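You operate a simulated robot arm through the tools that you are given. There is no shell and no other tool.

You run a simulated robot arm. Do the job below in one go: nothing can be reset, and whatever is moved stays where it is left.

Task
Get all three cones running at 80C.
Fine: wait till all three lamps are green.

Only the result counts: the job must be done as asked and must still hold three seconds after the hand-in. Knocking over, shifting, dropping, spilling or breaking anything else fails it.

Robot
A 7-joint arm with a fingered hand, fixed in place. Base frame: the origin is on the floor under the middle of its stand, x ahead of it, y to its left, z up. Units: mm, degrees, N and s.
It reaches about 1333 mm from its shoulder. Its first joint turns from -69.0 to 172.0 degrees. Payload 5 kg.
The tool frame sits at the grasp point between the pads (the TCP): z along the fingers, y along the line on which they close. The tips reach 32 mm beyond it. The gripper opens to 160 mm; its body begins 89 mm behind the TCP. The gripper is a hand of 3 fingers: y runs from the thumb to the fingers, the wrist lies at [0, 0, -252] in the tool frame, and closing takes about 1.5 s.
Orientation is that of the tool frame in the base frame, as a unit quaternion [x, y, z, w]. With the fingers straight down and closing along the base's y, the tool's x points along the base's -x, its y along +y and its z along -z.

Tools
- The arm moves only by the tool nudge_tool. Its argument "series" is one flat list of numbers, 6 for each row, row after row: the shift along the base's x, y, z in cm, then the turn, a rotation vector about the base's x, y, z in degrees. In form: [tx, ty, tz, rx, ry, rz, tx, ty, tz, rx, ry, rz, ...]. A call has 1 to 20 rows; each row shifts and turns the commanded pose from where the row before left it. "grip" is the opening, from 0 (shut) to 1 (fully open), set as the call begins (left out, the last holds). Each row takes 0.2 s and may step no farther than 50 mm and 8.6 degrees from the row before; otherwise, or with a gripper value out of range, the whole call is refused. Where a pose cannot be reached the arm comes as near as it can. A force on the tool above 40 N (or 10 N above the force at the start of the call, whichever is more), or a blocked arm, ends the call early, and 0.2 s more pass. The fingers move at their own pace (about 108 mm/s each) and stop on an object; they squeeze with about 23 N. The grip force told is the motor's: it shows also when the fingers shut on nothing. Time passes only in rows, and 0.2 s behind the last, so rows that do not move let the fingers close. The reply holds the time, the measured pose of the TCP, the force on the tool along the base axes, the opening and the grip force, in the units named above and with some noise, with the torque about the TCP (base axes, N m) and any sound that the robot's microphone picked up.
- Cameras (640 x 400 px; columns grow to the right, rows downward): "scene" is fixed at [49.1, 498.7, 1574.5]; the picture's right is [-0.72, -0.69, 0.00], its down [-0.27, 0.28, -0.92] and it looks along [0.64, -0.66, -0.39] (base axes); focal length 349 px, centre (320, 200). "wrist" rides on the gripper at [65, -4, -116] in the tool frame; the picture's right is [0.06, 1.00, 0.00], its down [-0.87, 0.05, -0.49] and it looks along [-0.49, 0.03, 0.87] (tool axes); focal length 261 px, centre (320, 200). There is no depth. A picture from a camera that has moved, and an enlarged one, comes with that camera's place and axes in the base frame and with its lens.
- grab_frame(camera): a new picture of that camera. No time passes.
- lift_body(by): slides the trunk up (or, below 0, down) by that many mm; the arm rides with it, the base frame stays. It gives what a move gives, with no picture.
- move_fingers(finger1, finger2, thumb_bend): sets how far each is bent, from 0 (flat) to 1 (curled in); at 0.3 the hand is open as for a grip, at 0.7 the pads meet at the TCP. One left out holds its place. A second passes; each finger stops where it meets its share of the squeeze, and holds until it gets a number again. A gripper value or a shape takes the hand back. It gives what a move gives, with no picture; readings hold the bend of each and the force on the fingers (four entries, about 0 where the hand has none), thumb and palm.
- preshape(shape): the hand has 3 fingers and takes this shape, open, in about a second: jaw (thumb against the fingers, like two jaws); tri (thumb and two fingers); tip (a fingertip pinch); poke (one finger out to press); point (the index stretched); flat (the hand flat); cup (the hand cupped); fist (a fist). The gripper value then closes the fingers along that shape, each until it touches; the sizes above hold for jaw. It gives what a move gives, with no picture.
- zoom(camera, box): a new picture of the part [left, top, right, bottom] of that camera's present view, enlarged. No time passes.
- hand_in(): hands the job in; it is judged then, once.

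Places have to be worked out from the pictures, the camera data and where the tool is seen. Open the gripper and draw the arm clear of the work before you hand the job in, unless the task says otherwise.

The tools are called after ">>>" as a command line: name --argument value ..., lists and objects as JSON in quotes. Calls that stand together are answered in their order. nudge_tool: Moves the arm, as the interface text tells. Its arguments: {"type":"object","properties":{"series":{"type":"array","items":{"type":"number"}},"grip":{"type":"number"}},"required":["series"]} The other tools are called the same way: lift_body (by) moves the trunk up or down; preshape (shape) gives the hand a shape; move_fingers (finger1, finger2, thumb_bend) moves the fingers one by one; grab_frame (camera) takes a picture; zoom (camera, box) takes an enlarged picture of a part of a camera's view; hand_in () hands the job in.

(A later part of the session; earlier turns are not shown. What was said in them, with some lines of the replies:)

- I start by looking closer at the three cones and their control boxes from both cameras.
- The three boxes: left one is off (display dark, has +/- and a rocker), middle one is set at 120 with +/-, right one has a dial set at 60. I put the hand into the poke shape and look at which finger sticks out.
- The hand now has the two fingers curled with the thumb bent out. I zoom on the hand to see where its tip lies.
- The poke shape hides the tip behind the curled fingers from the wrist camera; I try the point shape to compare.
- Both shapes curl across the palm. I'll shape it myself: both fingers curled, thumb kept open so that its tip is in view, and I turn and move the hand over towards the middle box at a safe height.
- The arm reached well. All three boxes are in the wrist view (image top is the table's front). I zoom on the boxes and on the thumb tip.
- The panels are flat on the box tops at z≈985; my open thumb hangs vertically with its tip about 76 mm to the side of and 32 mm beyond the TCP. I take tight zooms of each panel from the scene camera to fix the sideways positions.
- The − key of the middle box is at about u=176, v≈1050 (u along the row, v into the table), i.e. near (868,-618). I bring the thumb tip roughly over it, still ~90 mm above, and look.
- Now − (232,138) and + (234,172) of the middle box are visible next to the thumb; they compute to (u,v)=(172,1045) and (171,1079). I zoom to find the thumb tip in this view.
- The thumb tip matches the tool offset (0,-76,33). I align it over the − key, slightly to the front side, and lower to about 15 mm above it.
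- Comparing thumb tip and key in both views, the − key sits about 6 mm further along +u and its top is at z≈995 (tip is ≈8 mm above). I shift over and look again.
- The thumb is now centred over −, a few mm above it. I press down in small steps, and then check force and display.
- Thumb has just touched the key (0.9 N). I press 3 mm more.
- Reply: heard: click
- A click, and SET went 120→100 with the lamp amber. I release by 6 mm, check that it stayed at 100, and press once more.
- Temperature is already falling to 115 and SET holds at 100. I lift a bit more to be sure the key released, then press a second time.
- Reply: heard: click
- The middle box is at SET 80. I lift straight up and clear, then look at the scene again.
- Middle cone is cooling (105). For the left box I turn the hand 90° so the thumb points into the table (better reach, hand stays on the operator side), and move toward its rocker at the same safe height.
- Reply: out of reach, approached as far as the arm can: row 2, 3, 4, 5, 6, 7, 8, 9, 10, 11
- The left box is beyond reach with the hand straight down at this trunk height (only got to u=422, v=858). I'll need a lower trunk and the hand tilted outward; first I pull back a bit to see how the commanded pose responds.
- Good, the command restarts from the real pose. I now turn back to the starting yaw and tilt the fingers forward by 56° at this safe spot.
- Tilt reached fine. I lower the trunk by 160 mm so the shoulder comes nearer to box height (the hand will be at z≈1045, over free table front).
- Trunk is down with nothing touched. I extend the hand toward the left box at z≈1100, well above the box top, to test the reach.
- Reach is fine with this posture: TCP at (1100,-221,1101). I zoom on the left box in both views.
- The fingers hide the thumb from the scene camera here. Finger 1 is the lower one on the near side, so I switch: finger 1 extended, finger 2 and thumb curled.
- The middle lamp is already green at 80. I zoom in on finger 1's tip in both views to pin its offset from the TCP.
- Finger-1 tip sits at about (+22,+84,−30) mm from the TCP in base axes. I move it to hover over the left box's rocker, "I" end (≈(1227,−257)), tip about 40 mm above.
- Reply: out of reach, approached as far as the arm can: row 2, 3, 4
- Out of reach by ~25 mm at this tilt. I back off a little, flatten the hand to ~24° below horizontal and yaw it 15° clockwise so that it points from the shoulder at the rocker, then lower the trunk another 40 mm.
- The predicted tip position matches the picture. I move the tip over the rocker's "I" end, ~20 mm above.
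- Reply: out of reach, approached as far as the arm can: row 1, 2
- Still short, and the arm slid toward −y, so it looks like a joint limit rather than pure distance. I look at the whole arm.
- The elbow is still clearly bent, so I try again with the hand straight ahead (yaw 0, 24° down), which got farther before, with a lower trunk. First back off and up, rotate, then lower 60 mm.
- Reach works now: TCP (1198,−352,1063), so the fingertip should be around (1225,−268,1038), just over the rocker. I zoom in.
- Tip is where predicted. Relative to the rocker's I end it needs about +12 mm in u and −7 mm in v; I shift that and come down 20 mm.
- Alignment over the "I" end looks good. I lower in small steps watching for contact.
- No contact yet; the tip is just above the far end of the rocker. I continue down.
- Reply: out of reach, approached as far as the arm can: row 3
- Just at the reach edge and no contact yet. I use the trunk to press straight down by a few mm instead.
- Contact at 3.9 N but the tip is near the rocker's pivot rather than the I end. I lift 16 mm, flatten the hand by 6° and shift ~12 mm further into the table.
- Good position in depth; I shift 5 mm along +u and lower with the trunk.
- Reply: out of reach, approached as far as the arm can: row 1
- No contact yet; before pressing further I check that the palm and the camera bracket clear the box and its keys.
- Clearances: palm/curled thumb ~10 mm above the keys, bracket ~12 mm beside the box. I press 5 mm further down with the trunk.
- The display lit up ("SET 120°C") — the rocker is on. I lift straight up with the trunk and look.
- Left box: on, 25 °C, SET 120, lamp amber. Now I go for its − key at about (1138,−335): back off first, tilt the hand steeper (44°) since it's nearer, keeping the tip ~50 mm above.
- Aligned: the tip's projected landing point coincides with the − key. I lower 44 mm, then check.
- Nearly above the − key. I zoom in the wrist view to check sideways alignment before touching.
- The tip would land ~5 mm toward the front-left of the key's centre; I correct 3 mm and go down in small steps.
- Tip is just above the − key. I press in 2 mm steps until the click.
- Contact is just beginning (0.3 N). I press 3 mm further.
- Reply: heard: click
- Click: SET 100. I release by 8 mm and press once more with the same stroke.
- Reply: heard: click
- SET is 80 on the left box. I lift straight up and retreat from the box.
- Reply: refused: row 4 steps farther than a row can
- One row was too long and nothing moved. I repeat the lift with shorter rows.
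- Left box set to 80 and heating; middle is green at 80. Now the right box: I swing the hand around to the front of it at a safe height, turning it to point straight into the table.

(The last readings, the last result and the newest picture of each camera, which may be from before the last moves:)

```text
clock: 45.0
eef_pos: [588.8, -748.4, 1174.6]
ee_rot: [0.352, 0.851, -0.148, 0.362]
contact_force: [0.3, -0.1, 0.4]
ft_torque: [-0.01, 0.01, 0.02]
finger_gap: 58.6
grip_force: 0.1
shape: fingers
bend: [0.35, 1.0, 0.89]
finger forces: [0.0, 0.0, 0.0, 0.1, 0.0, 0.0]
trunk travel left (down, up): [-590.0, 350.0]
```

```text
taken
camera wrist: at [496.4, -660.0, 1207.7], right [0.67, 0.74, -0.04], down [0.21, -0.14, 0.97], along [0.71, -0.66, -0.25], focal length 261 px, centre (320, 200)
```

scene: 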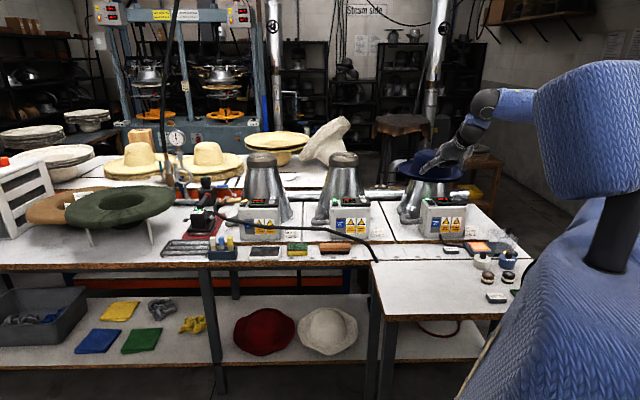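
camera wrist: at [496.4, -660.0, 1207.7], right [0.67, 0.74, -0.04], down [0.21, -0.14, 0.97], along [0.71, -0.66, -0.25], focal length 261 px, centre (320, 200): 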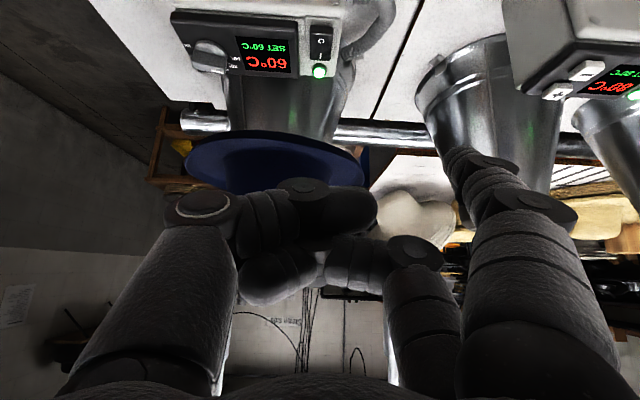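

The right box and its dial are now in the wrist view. I zoom in on the dial and the hat.

>>> zoom --camera "wrist" --box '[160, 0, 360, 125]'

>>> zoom --camera "wrist" --box '[185, 15, 265, 85]'

>>> zoom --camera "scene" --box '[385, 90, 505, 230]'

```text
3.20 times, centred on (260, 62) of wrist
camera zoom: at [496.4, -660.0, 1207.7], right [0.67, 0.74, -0.04], down [0.21, -0.14, 0.97], along [0.71, -0.66, -0.25], focal length 834 px, centre (512, 640)
```

zoom: 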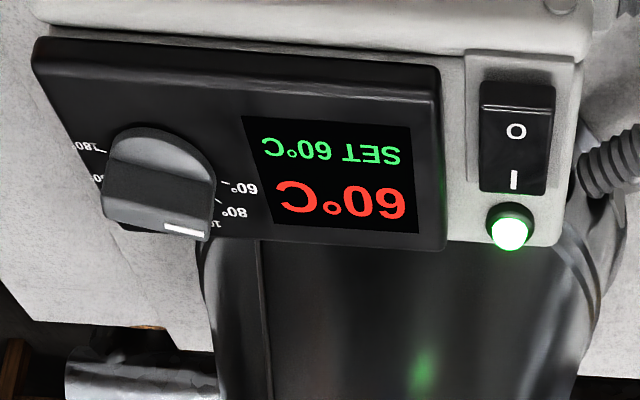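

```text
5.71 times, centred on (225, 50) of wrist
camera zoom: at [496.4, -660.0, 1207.7], right [0.67, 0.74, -0.04], down [0.21, -0.14, 0.97], along [0.71, -0.66, -0.25], focal length 1489 px, centre (863, 1057)
```

zoom: 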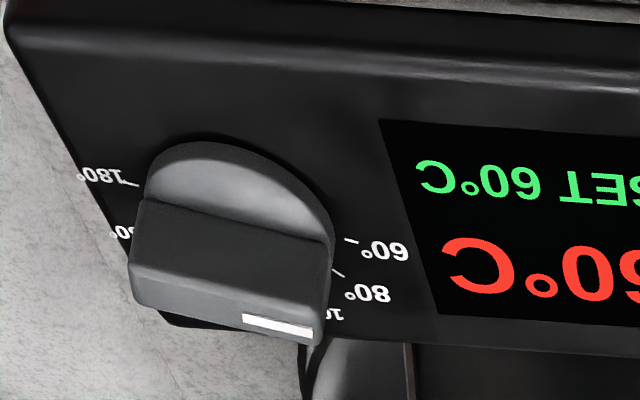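

```text
2.86 times, centred on (445, 160) of scene
camera zoom: at [49.1, 498.7, 1574.5], right [-0.72, -0.69, 0.0], down [-0.27, 0.28, -0.92], along [0.64, -0.66, -0.39], focal length 998 px, centre (-37, 314)
```

zoom: 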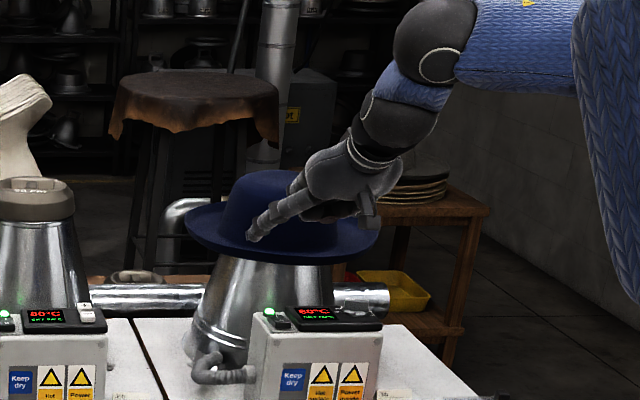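

Dial: pointer at 60, the 80 tick is ~30° further round toward the back; knob centre ≈ (u −235, v 1057), bar top z≈1010. I plan to push the left end of the bar toward the back with the fingertip. I flatten the hand to 34° to stay under/ahead of the hat brim and hover in front of the knob.

>>> nudge_tool --series '[-1.623, -2.858, -1.0, -3.54, -3.54, 0, -1.623, -2.858, -1.0, -3.54, -3.54, 0, -1.623, -2.858, -1.5, 0, 0, 0, -1.623, -2.858, -1.5, 0, 0, 0, -1.623, -2.858, -2, 0, 0, 0, -1.623, -2.858, -2.5, 0, 0, 0]'

>>> grab_frame --camera "wrist"

>>> zoom --camera "scene" --box '[385, 130, 505, 230]'

```text
clock: 46.4
eef_pos: [491.6, -919.2, 1077.9]
ee_rot: [0.338, 0.816, -0.179, 0.434]
contact_force: [-1.4, -0.4, 0.5]
ft_torque: [0.01, -0.01, 0.01]
finger_gap: 58.5
grip_force: 0.0
shape: fingers
bend: [0.35, 1.0, 0.89]
finger forces: [0.0, 0.0, 0.0, 0.1, 0.0, 0.1]
trunk travel left (down, up): [-590.0, 350.0]
```

```text
taken
camera wrist: at [397.6, -827.9, 1088.5], right [0.68, 0.73, -0.05], down [0.09, -0.02, 1.0], along [0.73, -0.68, -0.08], focal length 261 px, centre (320, 200)
```

wrist: 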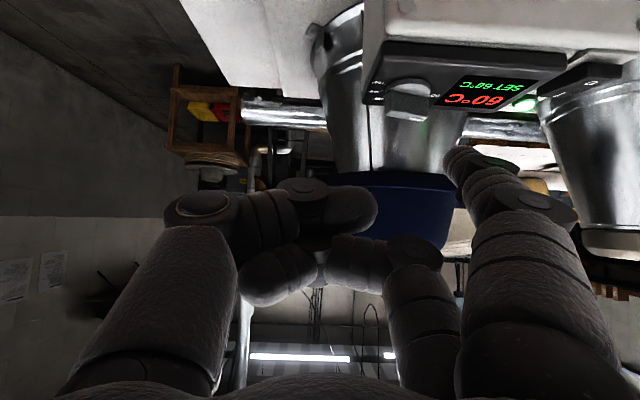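

```text
4.00 times, centred on (445, 180) of scene
camera zoom: at [49.1, 498.7, 1574.5], right [-0.72, -0.69, 0.0], down [-0.27, 0.28, -0.92], along [0.64, -0.66, -0.39], focal length 1397 px, centre (-180, 280)
```

zoom: 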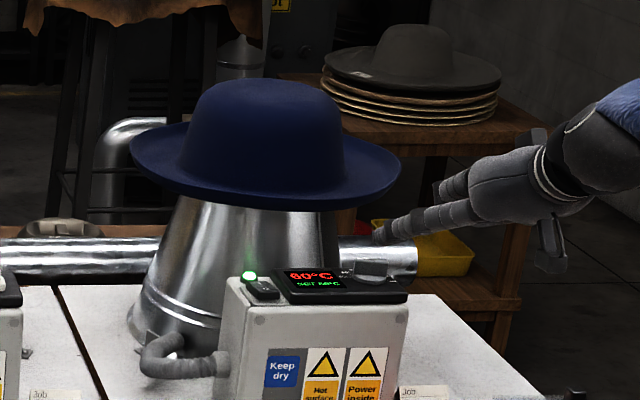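

Tip is at the predicted place, in front of and above the dial. I zoom in to check against the bar.

>>> zoom --camera "wrist" --box '[350, 50, 530, 190]'

>>> zoom --camera "scene" --box '[430, 175, 475, 205]'

```text
2.86 times, centred on (440, 120) of wrist
camera zoom: at [397.6, -827.9, 1088.5], right [0.68, 0.73, -0.05], down [0.09, -0.02, 1.0], along [0.73, -0.68, -0.08], focal length 745 px, centre (-23, 429)
```

zoom: 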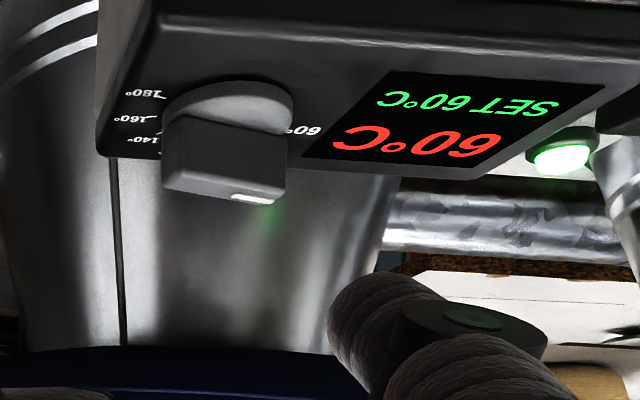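

```text
13.33 times, centred on (452, 190) of scene
camera zoom: at [49.1, 498.7, 1574.5], right [-0.72, -0.69, 0.0], down [-0.27, 0.28, -0.92], along [0.64, -0.66, -0.39], focal length 4656 px, centre (-1447, 333)
```

zoom: 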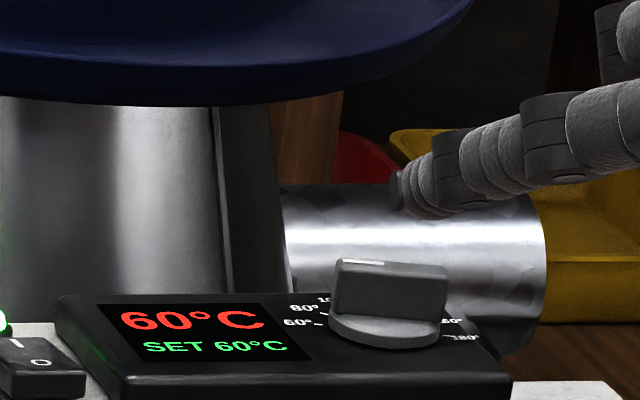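

Views agree the bar's left end is at about u −217, v 1060, with top z≈1007. I lower the tip in front of the bar to z≈1003, leaving a ~12 mm gap.

>>> nudge_tool --series '[0.3, -0.3, -1.5, 0, 0, 0, 0.3, -0.3, -1.5, 0, 0, 0, 0.3, -0.3, -1.5, 0, 0, 0, 0, 0, 0, 0, 0, 0]'

>>> zoom --camera "wrist" --box '[350, 50, 530, 190]'

>>> zoom --camera "scene" --box '[430, 180, 475, 210]'

```text
clock: 47.4
eef_pos: [501.3, -927.7, 1033.1]
ee_rot: [0.338, 0.815, -0.18, 0.435]
contact_force: [-0.5, 0.1, 0.6]
ft_torque: [0.04, 0.04, 0.02]
finger_gap: 58.4
grip_force: 0.1
shape: fingers
bend: [0.35, 1.0, 0.89]
finger forces: [0.0, 0.0, 0.1, 0.0, 0.0, 0.0]
trunk travel left (down, up): [-590.0, 350.0]
```

```text
2.86 times, centred on (440, 120) of wrist
camera zoom: at [407.3, -836.3, 1043.3], right [0.68, 0.73, -0.05], down [0.09, -0.02, 1.0], along [0.73, -0.68, -0.08], focal length 745 px, centre (-23, 429)
```

zoom: 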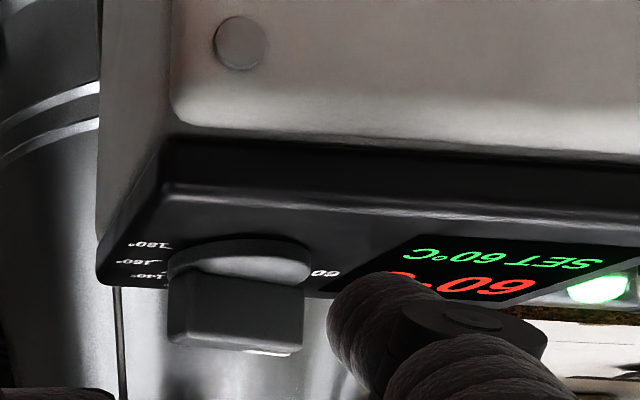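

```text
13.33 times, centred on (452, 195) of scene
camera zoom: at [49.1, 498.7, 1574.5], right [-0.72, -0.69, 0.0], down [-0.27, 0.28, -0.92], along [0.64, -0.66, -0.39], focal length 4656 px, centre (-1447, 267)
```

zoom: 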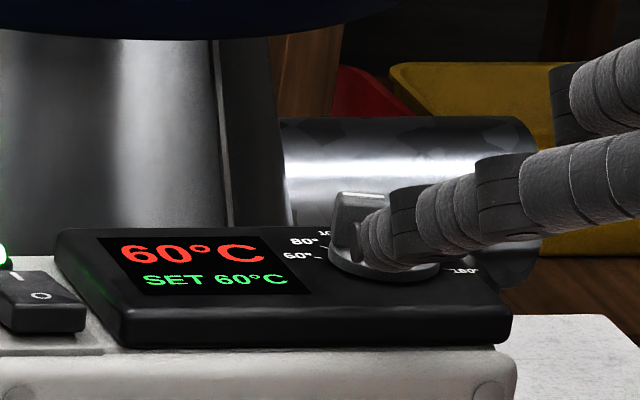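

The tip is at bar height, lined up with the bar's left end. I advance 10 mm toward the back, then continue in small pushes while watching SET.

>>> nudge_tool --series '[0.283, -0.283, 0, 0, 0, 0, 0.283, -0.283, 0, 0, 0, 0, 0.141, -0.141, 0, 0, 0, 0]'

>>> zoom --camera "scene" --box '[430, 180, 475, 210]'

>>> zoom --camera "wrist" --box '[350, 50, 530, 190]'

```text
clock: 48.2
eef_pos: [508.7, -935.3, 1033.2]
ee_rot: [0.338, 0.816, -0.179, 0.434]
contact_force: [-0.3, -0.5, -1.1]
ft_torque: [0.03, 0.01, 0.01]
finger_gap: 58.4
grip_force: 0.1
shape: fingers
bend: [0.35, 1.0, 0.89]
finger forces: [0.1, 0.0, 0.0, 0.0, 0.1, 0.0]
trunk travel left (down, up): [-590.0, 350.0]
```

```text
13.33 times, centred on (452, 195) of scene
camera zoom: at [49.1, 498.7, 1574.5], right [-0.72, -0.69, 0.0], down [-0.27, 0.28, -0.92], along [0.64, -0.66, -0.39], focal length 4656 px, centre (-1447, 267)
```

zoom: 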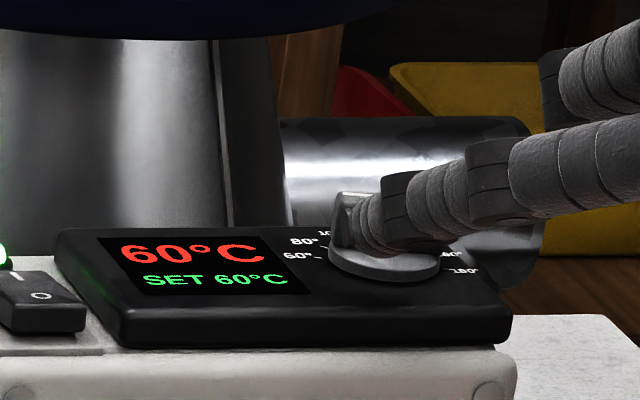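

```text
2.86 times, centred on (440, 120) of wrist
camera zoom: at [413.8, -843.8, 1044.2], right [0.68, 0.73, -0.05], down [0.09, -0.02, 1.0], along [0.73, -0.68, -0.08], focal length 745 px, centre (-23, 429)
```

zoom: 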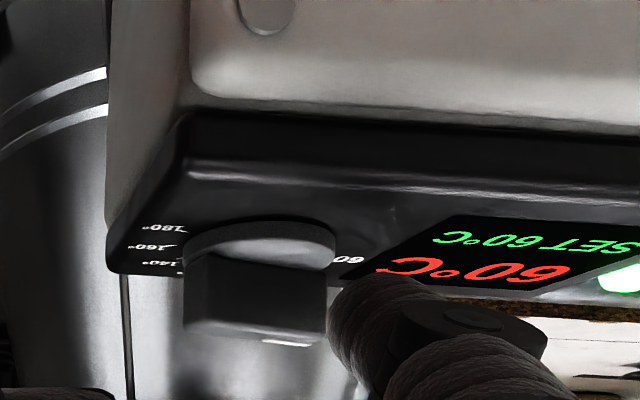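

The tip overlaps the bar's end only by half; I shift 4 mm toward the knob centre, then push 4 mm.

>>> nudge_tool --series '[-0.283, -0.283, 0, 0, 0, 0, 0.141, -0.141, 0, 0, 0, 0, 0.141, -0.141, 0, 0, 0, 0]'

>>> zoom --camera "scene" --box '[430, 180, 475, 210]'

>>> zoom --camera "wrist" --box '[350, 50, 530, 190]'

```text
clock: 49.0
eef_pos: [509.1, -940.6, 1032.0]
ee_rot: [0.337, 0.816, -0.179, 0.434]
contact_force: [0.0, -0.3, 0.0]
ft_torque: [-0.01, -0.02, 0.01]
finger_gap: 58.8
grip_force: 0.0
shape: fingers
bend: [0.35, 1.0, 0.89]
finger forces: [0.0, 0.0, 0.0, 0.0, 0.1, 0.0]
trunk travel left (down, up): [-590.0, 350.0]
```

```text
13.33 times, centred on (452, 195) of scene
camera zoom: at [49.1, 498.7, 1574.5], right [-0.72, -0.69, 0.0], down [-0.27, 0.28, -0.92], along [0.64, -0.66, -0.39], focal length 4656 px, centre (-1447, 267)
```

zoom: 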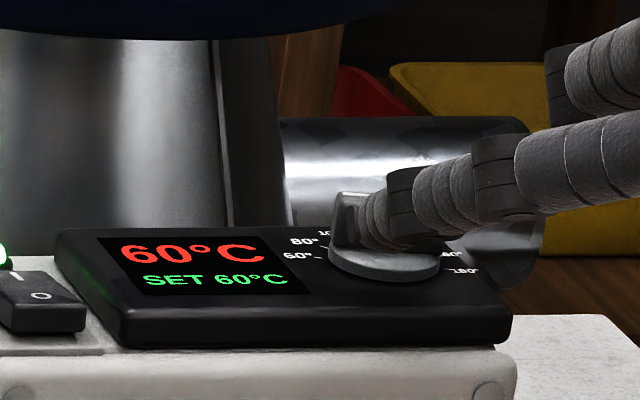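

```text
2.86 times, centred on (440, 120) of wrist
camera zoom: at [414.1, -849.1, 1044.0], right [0.68, 0.73, -0.05], down [0.09, -0.02, 1.0], along [0.73, -0.68, -0.08], focal length 745 px, centre (-23, 429)
```

zoom: 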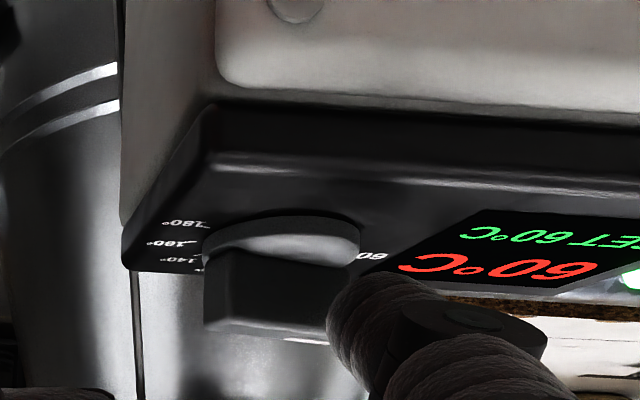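

No contact yet. I push on in 2 mm steps.

>>> nudge_tool --series '[0.141, -0.141, 0, 0, 0, 0, 0.141, -0.141, 0, 0, 0, 0]'

>>> zoom --camera "scene" --box '[430, 180, 475, 210]'

```text
clock: 49.6
eef_pos: [511.6, -943.7, 1033.9]
ee_rot: [0.337, 0.816, -0.179, 0.434]
contact_force: [1.1, 0.3, 0.4]
ft_torque: [-0.03, 0.0, -0.01]
finger_gap: 58.4
grip_force: 0.0
shape: fingers
bend: [0.35, 1.0, 0.89]
finger forces: [0.1, 0.0, 0.1, 0.0, 0.1, 0.0]
trunk travel left (down, up): [-590.0, 350.0]
```

```text
13.33 times, centred on (452, 195) of scene
camera zoom: at [49.1, 498.7, 1574.5], right [-0.72, -0.69, 0.0], down [-0.27, 0.28, -0.92], along [0.64, -0.66, -0.39], focal length 4656 px, centre (-1447, 267)
```

zoom: 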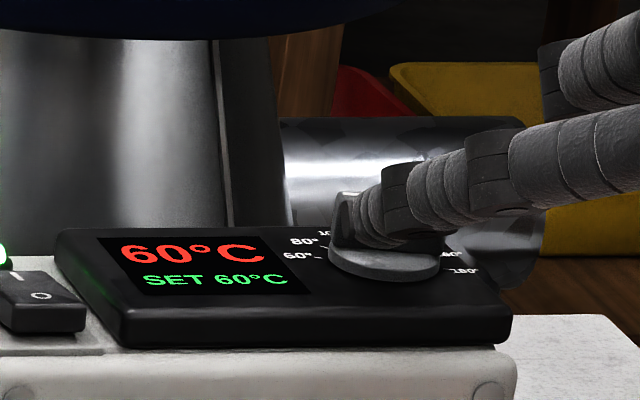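

Still nothing; continue in the same small steps.

>>> nudge_tool --series '[0.141, -0.141, 0, 0, 0, 0, 0.106, -0.106, 0, 0, 0, 0]'

>>> zoom --camera "scene" --box '[430, 180, 475, 210]'

>>> zoom --camera "wrist" --box '[350, 50, 530, 190]'

```text
clock: 50.2
eef_pos: [515.1, -946.1, 1033.4]
ee_rot: [0.338, 0.816, -0.179, 0.434]
contact_force: [0.1, 0.3, 0.2]
ft_torque: [0.02, 0.0, -0.01]
finger_gap: 58.4
grip_force: 0.1
shape: fingers
bend: [0.35, 1.0, 0.89]
finger forces: [0.0, 0.0, 0.1, 0.0, 0.1, 0.0]
trunk travel left (down, up): [-590.0, 350.0]
```

```text
13.33 times, centred on (452, 195) of scene
camera zoom: at [49.1, 498.7, 1574.5], right [-0.72, -0.69, 0.0], down [-0.27, 0.28, -0.92], along [0.64, -0.66, -0.39], focal length 4656 px, centre (-1447, 267)
```

zoom: 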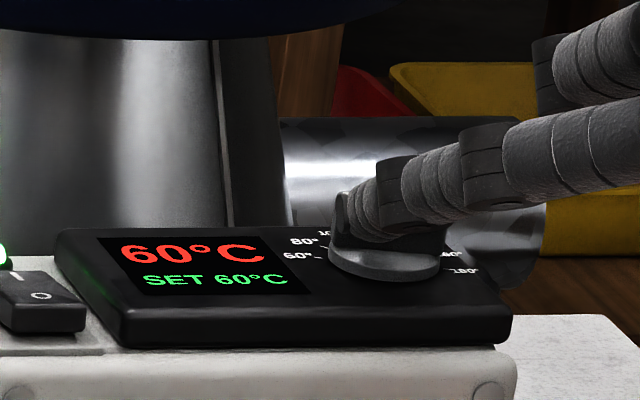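

```text
2.86 times, centred on (440, 120) of wrist
camera zoom: at [420.2, -854.7, 1044.3], right [0.68, 0.73, -0.05], down [0.09, -0.02, 1.0], along [0.73, -0.68, -0.08], focal length 745 px, centre (-23, 429)
```

zoom: 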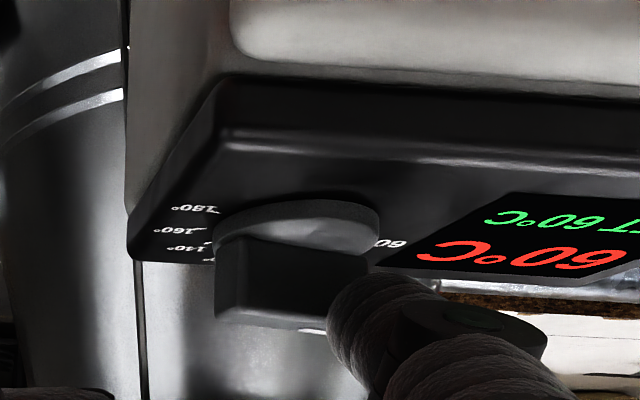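

Still no touch at tip v≈1056; the knob is evidently nearer v≈1068. I keep stepping.

>>> nudge_tool --series '[0.141, -0.141, 0, 0, 0, 0, 0.141, -0.141, 0, 0, 0, 0]'

>>> zoom --camera "scene" --box '[430, 180, 475, 210]'

```text
clock: 50.8
eef_pos: [518.2, -948.3, 1033.6]
ee_rot: [0.337, 0.816, -0.178, 0.434]
contact_force: [-0.9, 1.4, -0.2]
ft_torque: [0.04, 0.02, 0.12]
finger_gap: 58.8
grip_force: 1.1
shape: fingers
bend: [0.35, 1.0, 0.89]
finger forces: [1.4, 0.1, 0.0, 0.0, 0.0, 0.1]
trunk travel left (down, up): [-590.0, 350.0]
```

```text
13.33 times, centred on (452, 195) of scene
camera zoom: at [49.1, 498.7, 1574.5], right [-0.72, -0.69, 0.0], down [-0.27, 0.28, -0.92], along [0.64, -0.66, -0.39], focal length 4656 px, centre (-1447, 267)
```

zoom: 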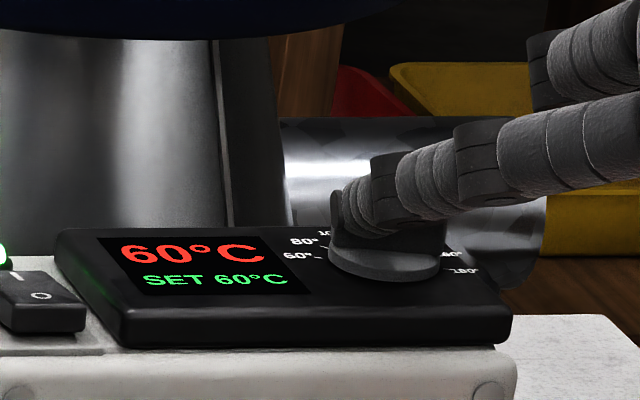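

Contact with the bar (1.4 N). Now I push gently: 2 mm, then check SET.

>>> nudge_tool --series '[0.071, -0.071, 0, 0, 0, 0, 0.071, -0.071, 0, 0, 0, 0]'

>>> zoom --camera "scene" --box '[430, 180, 475, 210]'

```text
clock: 51.4
eef_pos: [519.6, -950.9, 1033.2]
ee_rot: [0.338, 0.816, -0.179, 0.434]
contact_force: [-0.7, 0.7, 0.0]
ft_torque: [0.07, -0.01, 0.07]
finger_gap: 59.5
grip_force: 0.3
shape: fingers
bend: [0.34, 1.0, 0.89]
finger forces: [1.0, 0.0, 0.0, 0.0, 0.0, 0.0]
trunk travel left (down, up): [-590.0, 350.0]
```

```text
13.33 times, centred on (452, 195) of scene
camera zoom: at [49.1, 498.7, 1574.5], right [-0.72, -0.69, 0.0], down [-0.27, 0.28, -0.92], along [0.64, -0.66, -0.39], focal length 4656 px, centre (-1447, 267)
```

zoom: 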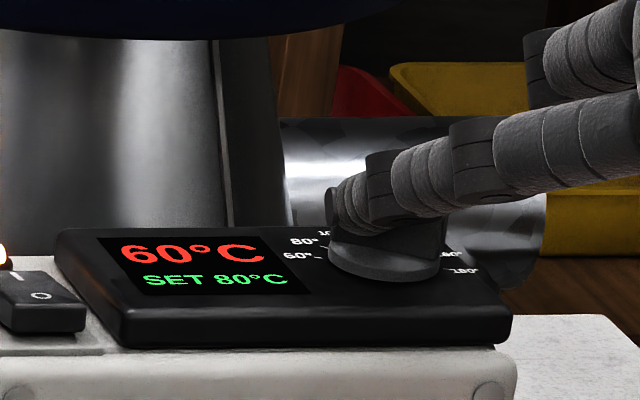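

SET jumped to 80 °C and the lamp went amber. I look at the pointer in the wrist view to see how well it sits on the 80 mark.

>>> zoom --camera "wrist" --box '[350, 50, 530, 190]'

```text
2.86 times, centred on (440, 120) of wrist
camera zoom: at [424.8, -859.1, 1043.9], right [0.68, 0.73, -0.05], down [0.09, -0.02, 1.0], along [0.73, -0.68, -0.08], focal length 745 px, centre (-23, 429)
```

zoom: 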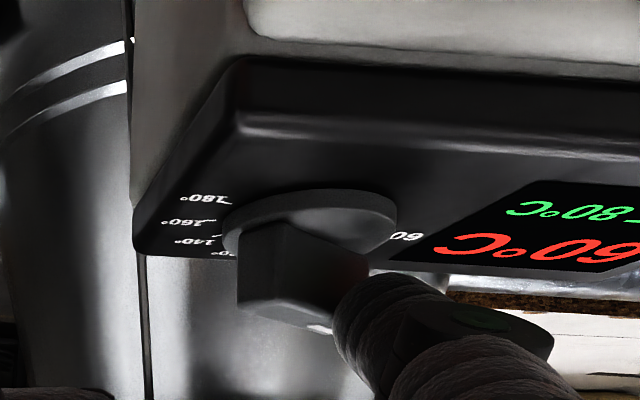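

The bar has visibly turned. I withdraw the finger straight back along −v and check that SET stays at 80.

>>> nudge_tool --series '[-0.71, 0.71, 0, 0, 0, 0, -1.41, 1.41, 0, 0, 0, 0, -1.41, 1.41, 0, 0, 0, 0]'

>>> zoom --camera "scene" --box '[425, 180, 470, 210]'

>>> zoom --camera "wrist" --box '[330, 30, 530, 190]'

```text
clock: 52.2
eef_pos: [483.8, -915.0, 1035.4]
ee_rot: [0.338, 0.816, -0.18, 0.434]
contact_force: [0.5, 0.1, 1.2]
ft_torque: [0.01, 0.02, 0.03]
finger_gap: 58.6
grip_force: 0.2
shape: fingers
bend: [0.35, 1.0, 0.89]
finger forces: [0.0, 0.1, 0.1, 0.0, 0.0, 0.0]
trunk travel left (down, up): [-590.0, 350.0]
```

```text
13.33 times, centred on (448, 195) of scene
camera zoom: at [49.1, 498.7, 1574.5], right [-0.72, -0.69, 0.0], down [-0.27, 0.28, -0.92], along [0.64, -0.66, -0.39], focal length 4656 px, centre (-1380, 267)
```

zoom: 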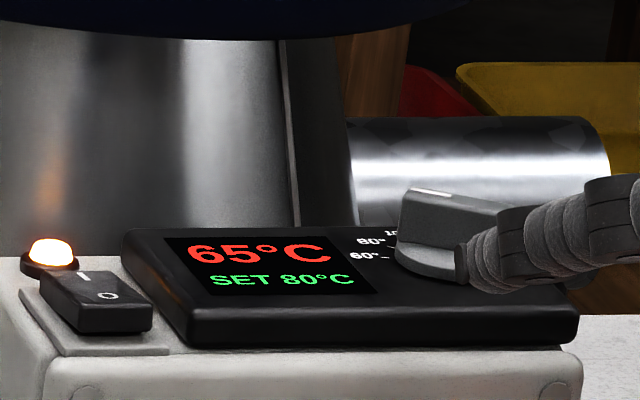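

```text
2.50 times, centred on (430, 110) of wrist
camera zoom: at [389.2, -823.6, 1045.4], right [0.68, 0.73, -0.05], down [0.09, -0.02, 1.0], along [0.73, -0.68, -0.08], focal length 652 px, centre (45, 425)
```

zoom: 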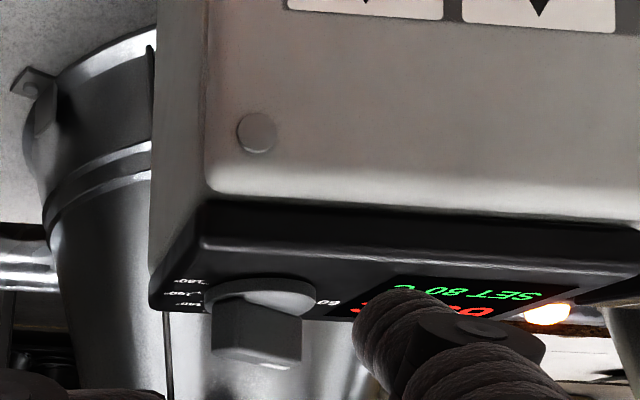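

SET holds at 80 with the temperature rising (65, amber). I draw the arm back and up, away from the boxes.

>>> nudge_tool --series '[-2, 2, 2, 0, 0, 0, -2.5, 2.5, 3, 0, 0, 0, -2.5, 2.5, 3, 0, 0, 0, -2.5, 2.5, 3, 0, 0, 0, -2.5, 2.5, 3, 0, 0, 0, 0, 0, 4, 0, 0, 0]'

>>> grab_frame --camera "scene"

>>> zoom --camera "scene" --box '[235, 180, 365, 220]'

```text
clock: 53.6
eef_pos: [364.8, -796.8, 1214.0]
ee_rot: [0.338, 0.816, -0.179, 0.433]
contact_force: [0.9, -0.6, -0.6]
ft_torque: [-0.05, -0.01, 0.04]
finger_gap: 58.7
grip_force: 0.1
shape: fingers
bend: [0.35, 1.0, 0.89]
finger forces: [0.1, 0.0, 0.0, 0.1, 0.0, 0.0]
trunk travel left (down, up): [-590.0, 350.0]
```

```text
taken
```

scene: 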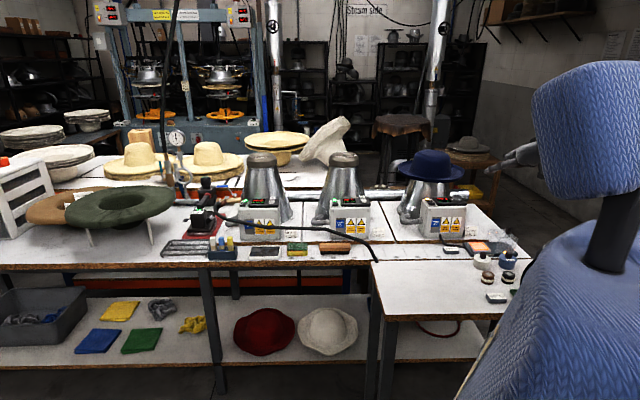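

```text
4.92 times, centred on (300, 200) of scene
camera zoom: at [49.1, 498.7, 1574.5], right [-0.72, -0.69, 0.0], down [-0.27, 0.28, -0.92], along [0.64, -0.66, -0.39], focal length 1719 px, centre (418, 200)
```

zoom: 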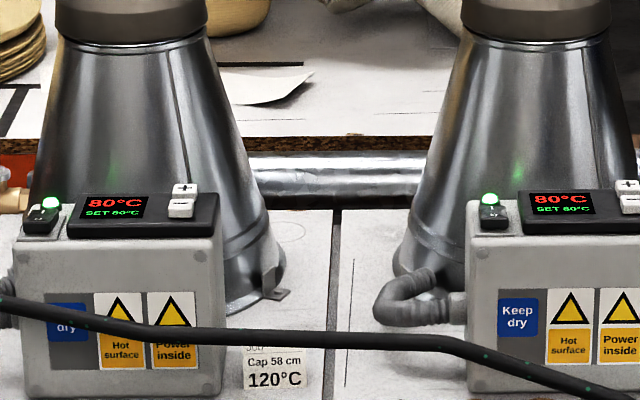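

Left and middle are both at 80 °C with green lamps. I open the hand here in free space and wait a few seconds for the right cone.

>>> preshape --shape "jaw"

>>> nudge_tool --series '[0, 0, 0, 0, 0, 0, 0, 0, 0, 0, 0, 0, 0, 0, 0, 0, 0, 0, 0, 0, 0, 0, 0, 0, 0, 0, 0, 0, 0, 0, 0, 0, 0, 0, 0, 0, 0, 0, 0, 0, 0, 0, 0, 0, 0, 0, 0, 0, 0, 0, 0, 0, 0, 0, 0, 0, 0, 0, 0, 0]' --grip 1

>>> zoom --camera "scene" --box '[410, 180, 485, 230]'

>>> zoom --camera "scene" --box '[235, 180, 365, 220]'

```text
clock: 54.5
eef_pos: [365.1, -796.0, 1213.6]
ee_rot: [0.338, 0.816, -0.179, 0.434]
contact_force: [0.1, -0.1, 0.4]
ft_torque: [0.0, -0.01, 0.0]
finger_gap: 159.7
grip_force: 0.0
shape: jaw
bend: [0.3, 0.3, 0.3]
finger forces: [0.0, 0.0, 0.0, 0.1, 0.0, 0.1]
trunk travel left (down, up): [-590.0, 350.0]
```

```text
clock: 56.7
eef_pos: [365.9, -794.7, 1214.6]
ee_rot: [0.337, 0.815, -0.179, 0.435]
contact_force: [0.2, -0.1, -0.3]
ft_torque: [-0.01, 0.03, 0.0]
finger_gap: 159.8
grip_force: 0.1
shape: jaw
bend: [0.3, 0.3, 0.3]
finger forces: [0.0, 0.1, 0.0, 0.0, 0.0, 0.0]
trunk travel left (down, up): [-590.0, 350.0]
```

```text
8.00 times, centred on (448, 205) of scene
camera zoom: at [49.1, 498.7, 1574.5], right [-0.72, -0.69, 0.0], down [-0.27, 0.28, -0.92], along [0.64, -0.66, -0.39], focal length 2794 px, centre (-700, 160)
```

zoom: 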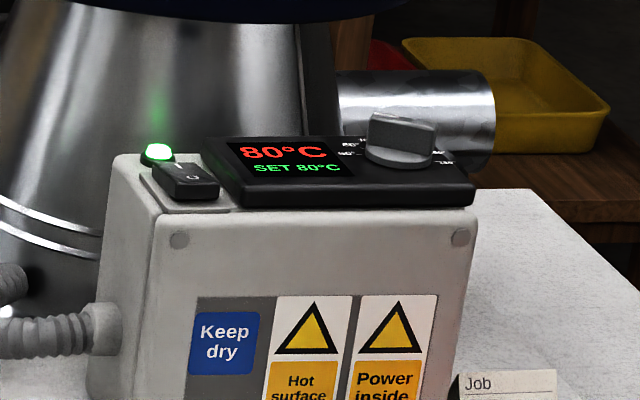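

```text
4.92 times, centred on (300, 200) of scene
camera zoom: at [49.1, 498.7, 1574.5], right [-0.72, -0.69, 0.0], down [-0.27, 0.28, -0.92], along [0.64, -0.66, -0.39], focal length 1719 px, centre (418, 200)
```

zoom: 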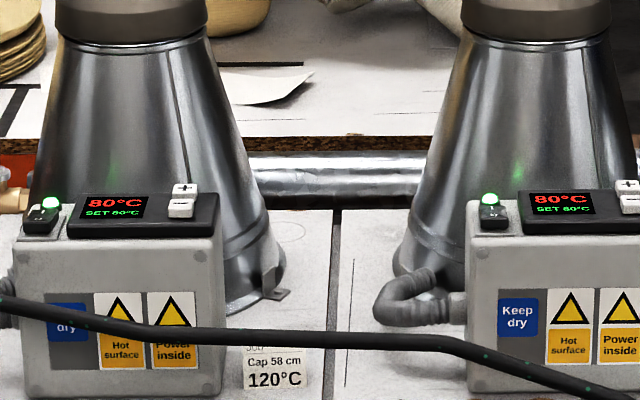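

All three read 80 °C with SET 80 and green lamps, nothing else moved. I wait a few more seconds to be sure it stays that way.

>>> nudge_tool --series '[0, 0, 0, 0, 0, 0, 0, 0, 0, 0, 0, 0, 0, 0, 0, 0, 0, 0, 0, 0, 0, 0, 0, 0, 0, 0, 0, 0, 0, 0, 0, 0, 0, 0, 0, 0, 0, 0, 0, 0, 0, 0, 0, 0, 0, 0, 0, 0, 0, 0, 0, 0, 0, 0, 0, 0, 0, 0, 0, 0, 0, 0, 0, 0, 0, 0, 0, 0, 0, 0, 0, 0, 0, 0, 0, 0, 0, 0, 0, 0, 0, 0, 0, 0, 0, 0, 0, 0, 0, 0]'

>>> zoom --camera "scene" --box '[230, 150, 480, 250]'

>>> grab_frame --camera "scene"

```text
clock: 59.9
eef_pos: [364.2, -796.7, 1213.9]
ee_rot: [0.338, 0.816, -0.179, 0.434]
contact_force: [-0.7, -0.3, 0.0]
ft_torque: [-0.01, 0.02, 0.0]
finger_gap: 159.5
grip_force: 0.0
shape: jaw
bend: [0.3, 0.3, 0.3]
finger forces: [0.0, 0.0, 0.0, 0.0, 0.1, 0.0]
trunk travel left (down, up): [-590.0, 350.0]
```

```text
2.56 times, centred on (355, 200) of scene
camera zoom: at [49.1, 498.7, 1574.5], right [-0.72, -0.69, 0.0], down [-0.27, 0.28, -0.92], along [0.64, -0.66, -0.39], focal length 894 px, centre (230, 200)
```

zoom: 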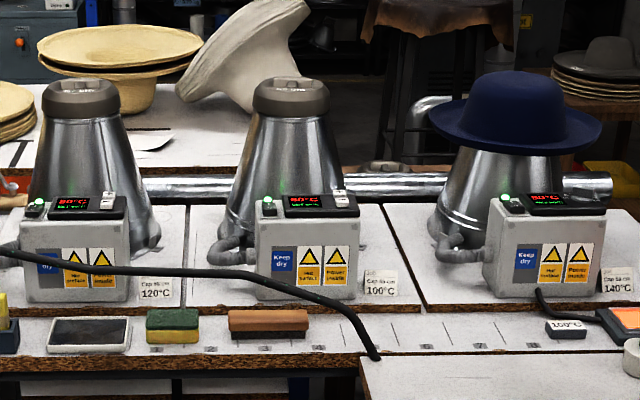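

```text
taken
```

scene: 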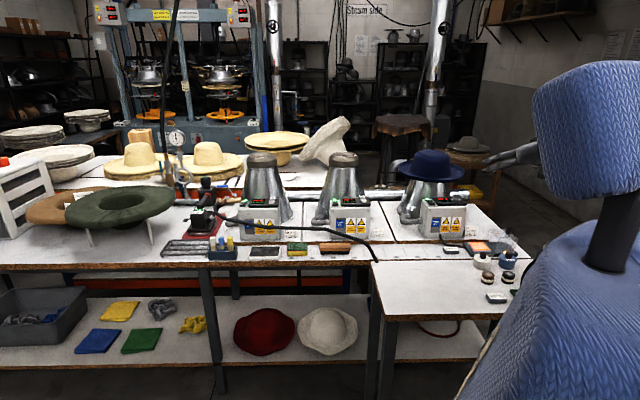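

All three lamps remain green at 80 °C, the hand is open and the arm is clear. I hand the job in.

>>> hand_in

```text
The job is handed in.
```

All three cones are running at 80 °C, with SET at 80 and green lamps. They held there for about three seconds before I handed the job in.

- **Left cone:** it was off. I switched it on; it came up at SET 120, so I pressed − twice.
- **Middle cone:** it was running at 120. I pressed − twice.
- **Right cone:** the dial was at 60. I pushed the pointer round, and its display and SET both read 80.

In the last pictures nothing else on the benches looks moved. The hand is open and the arm is clear of the work.
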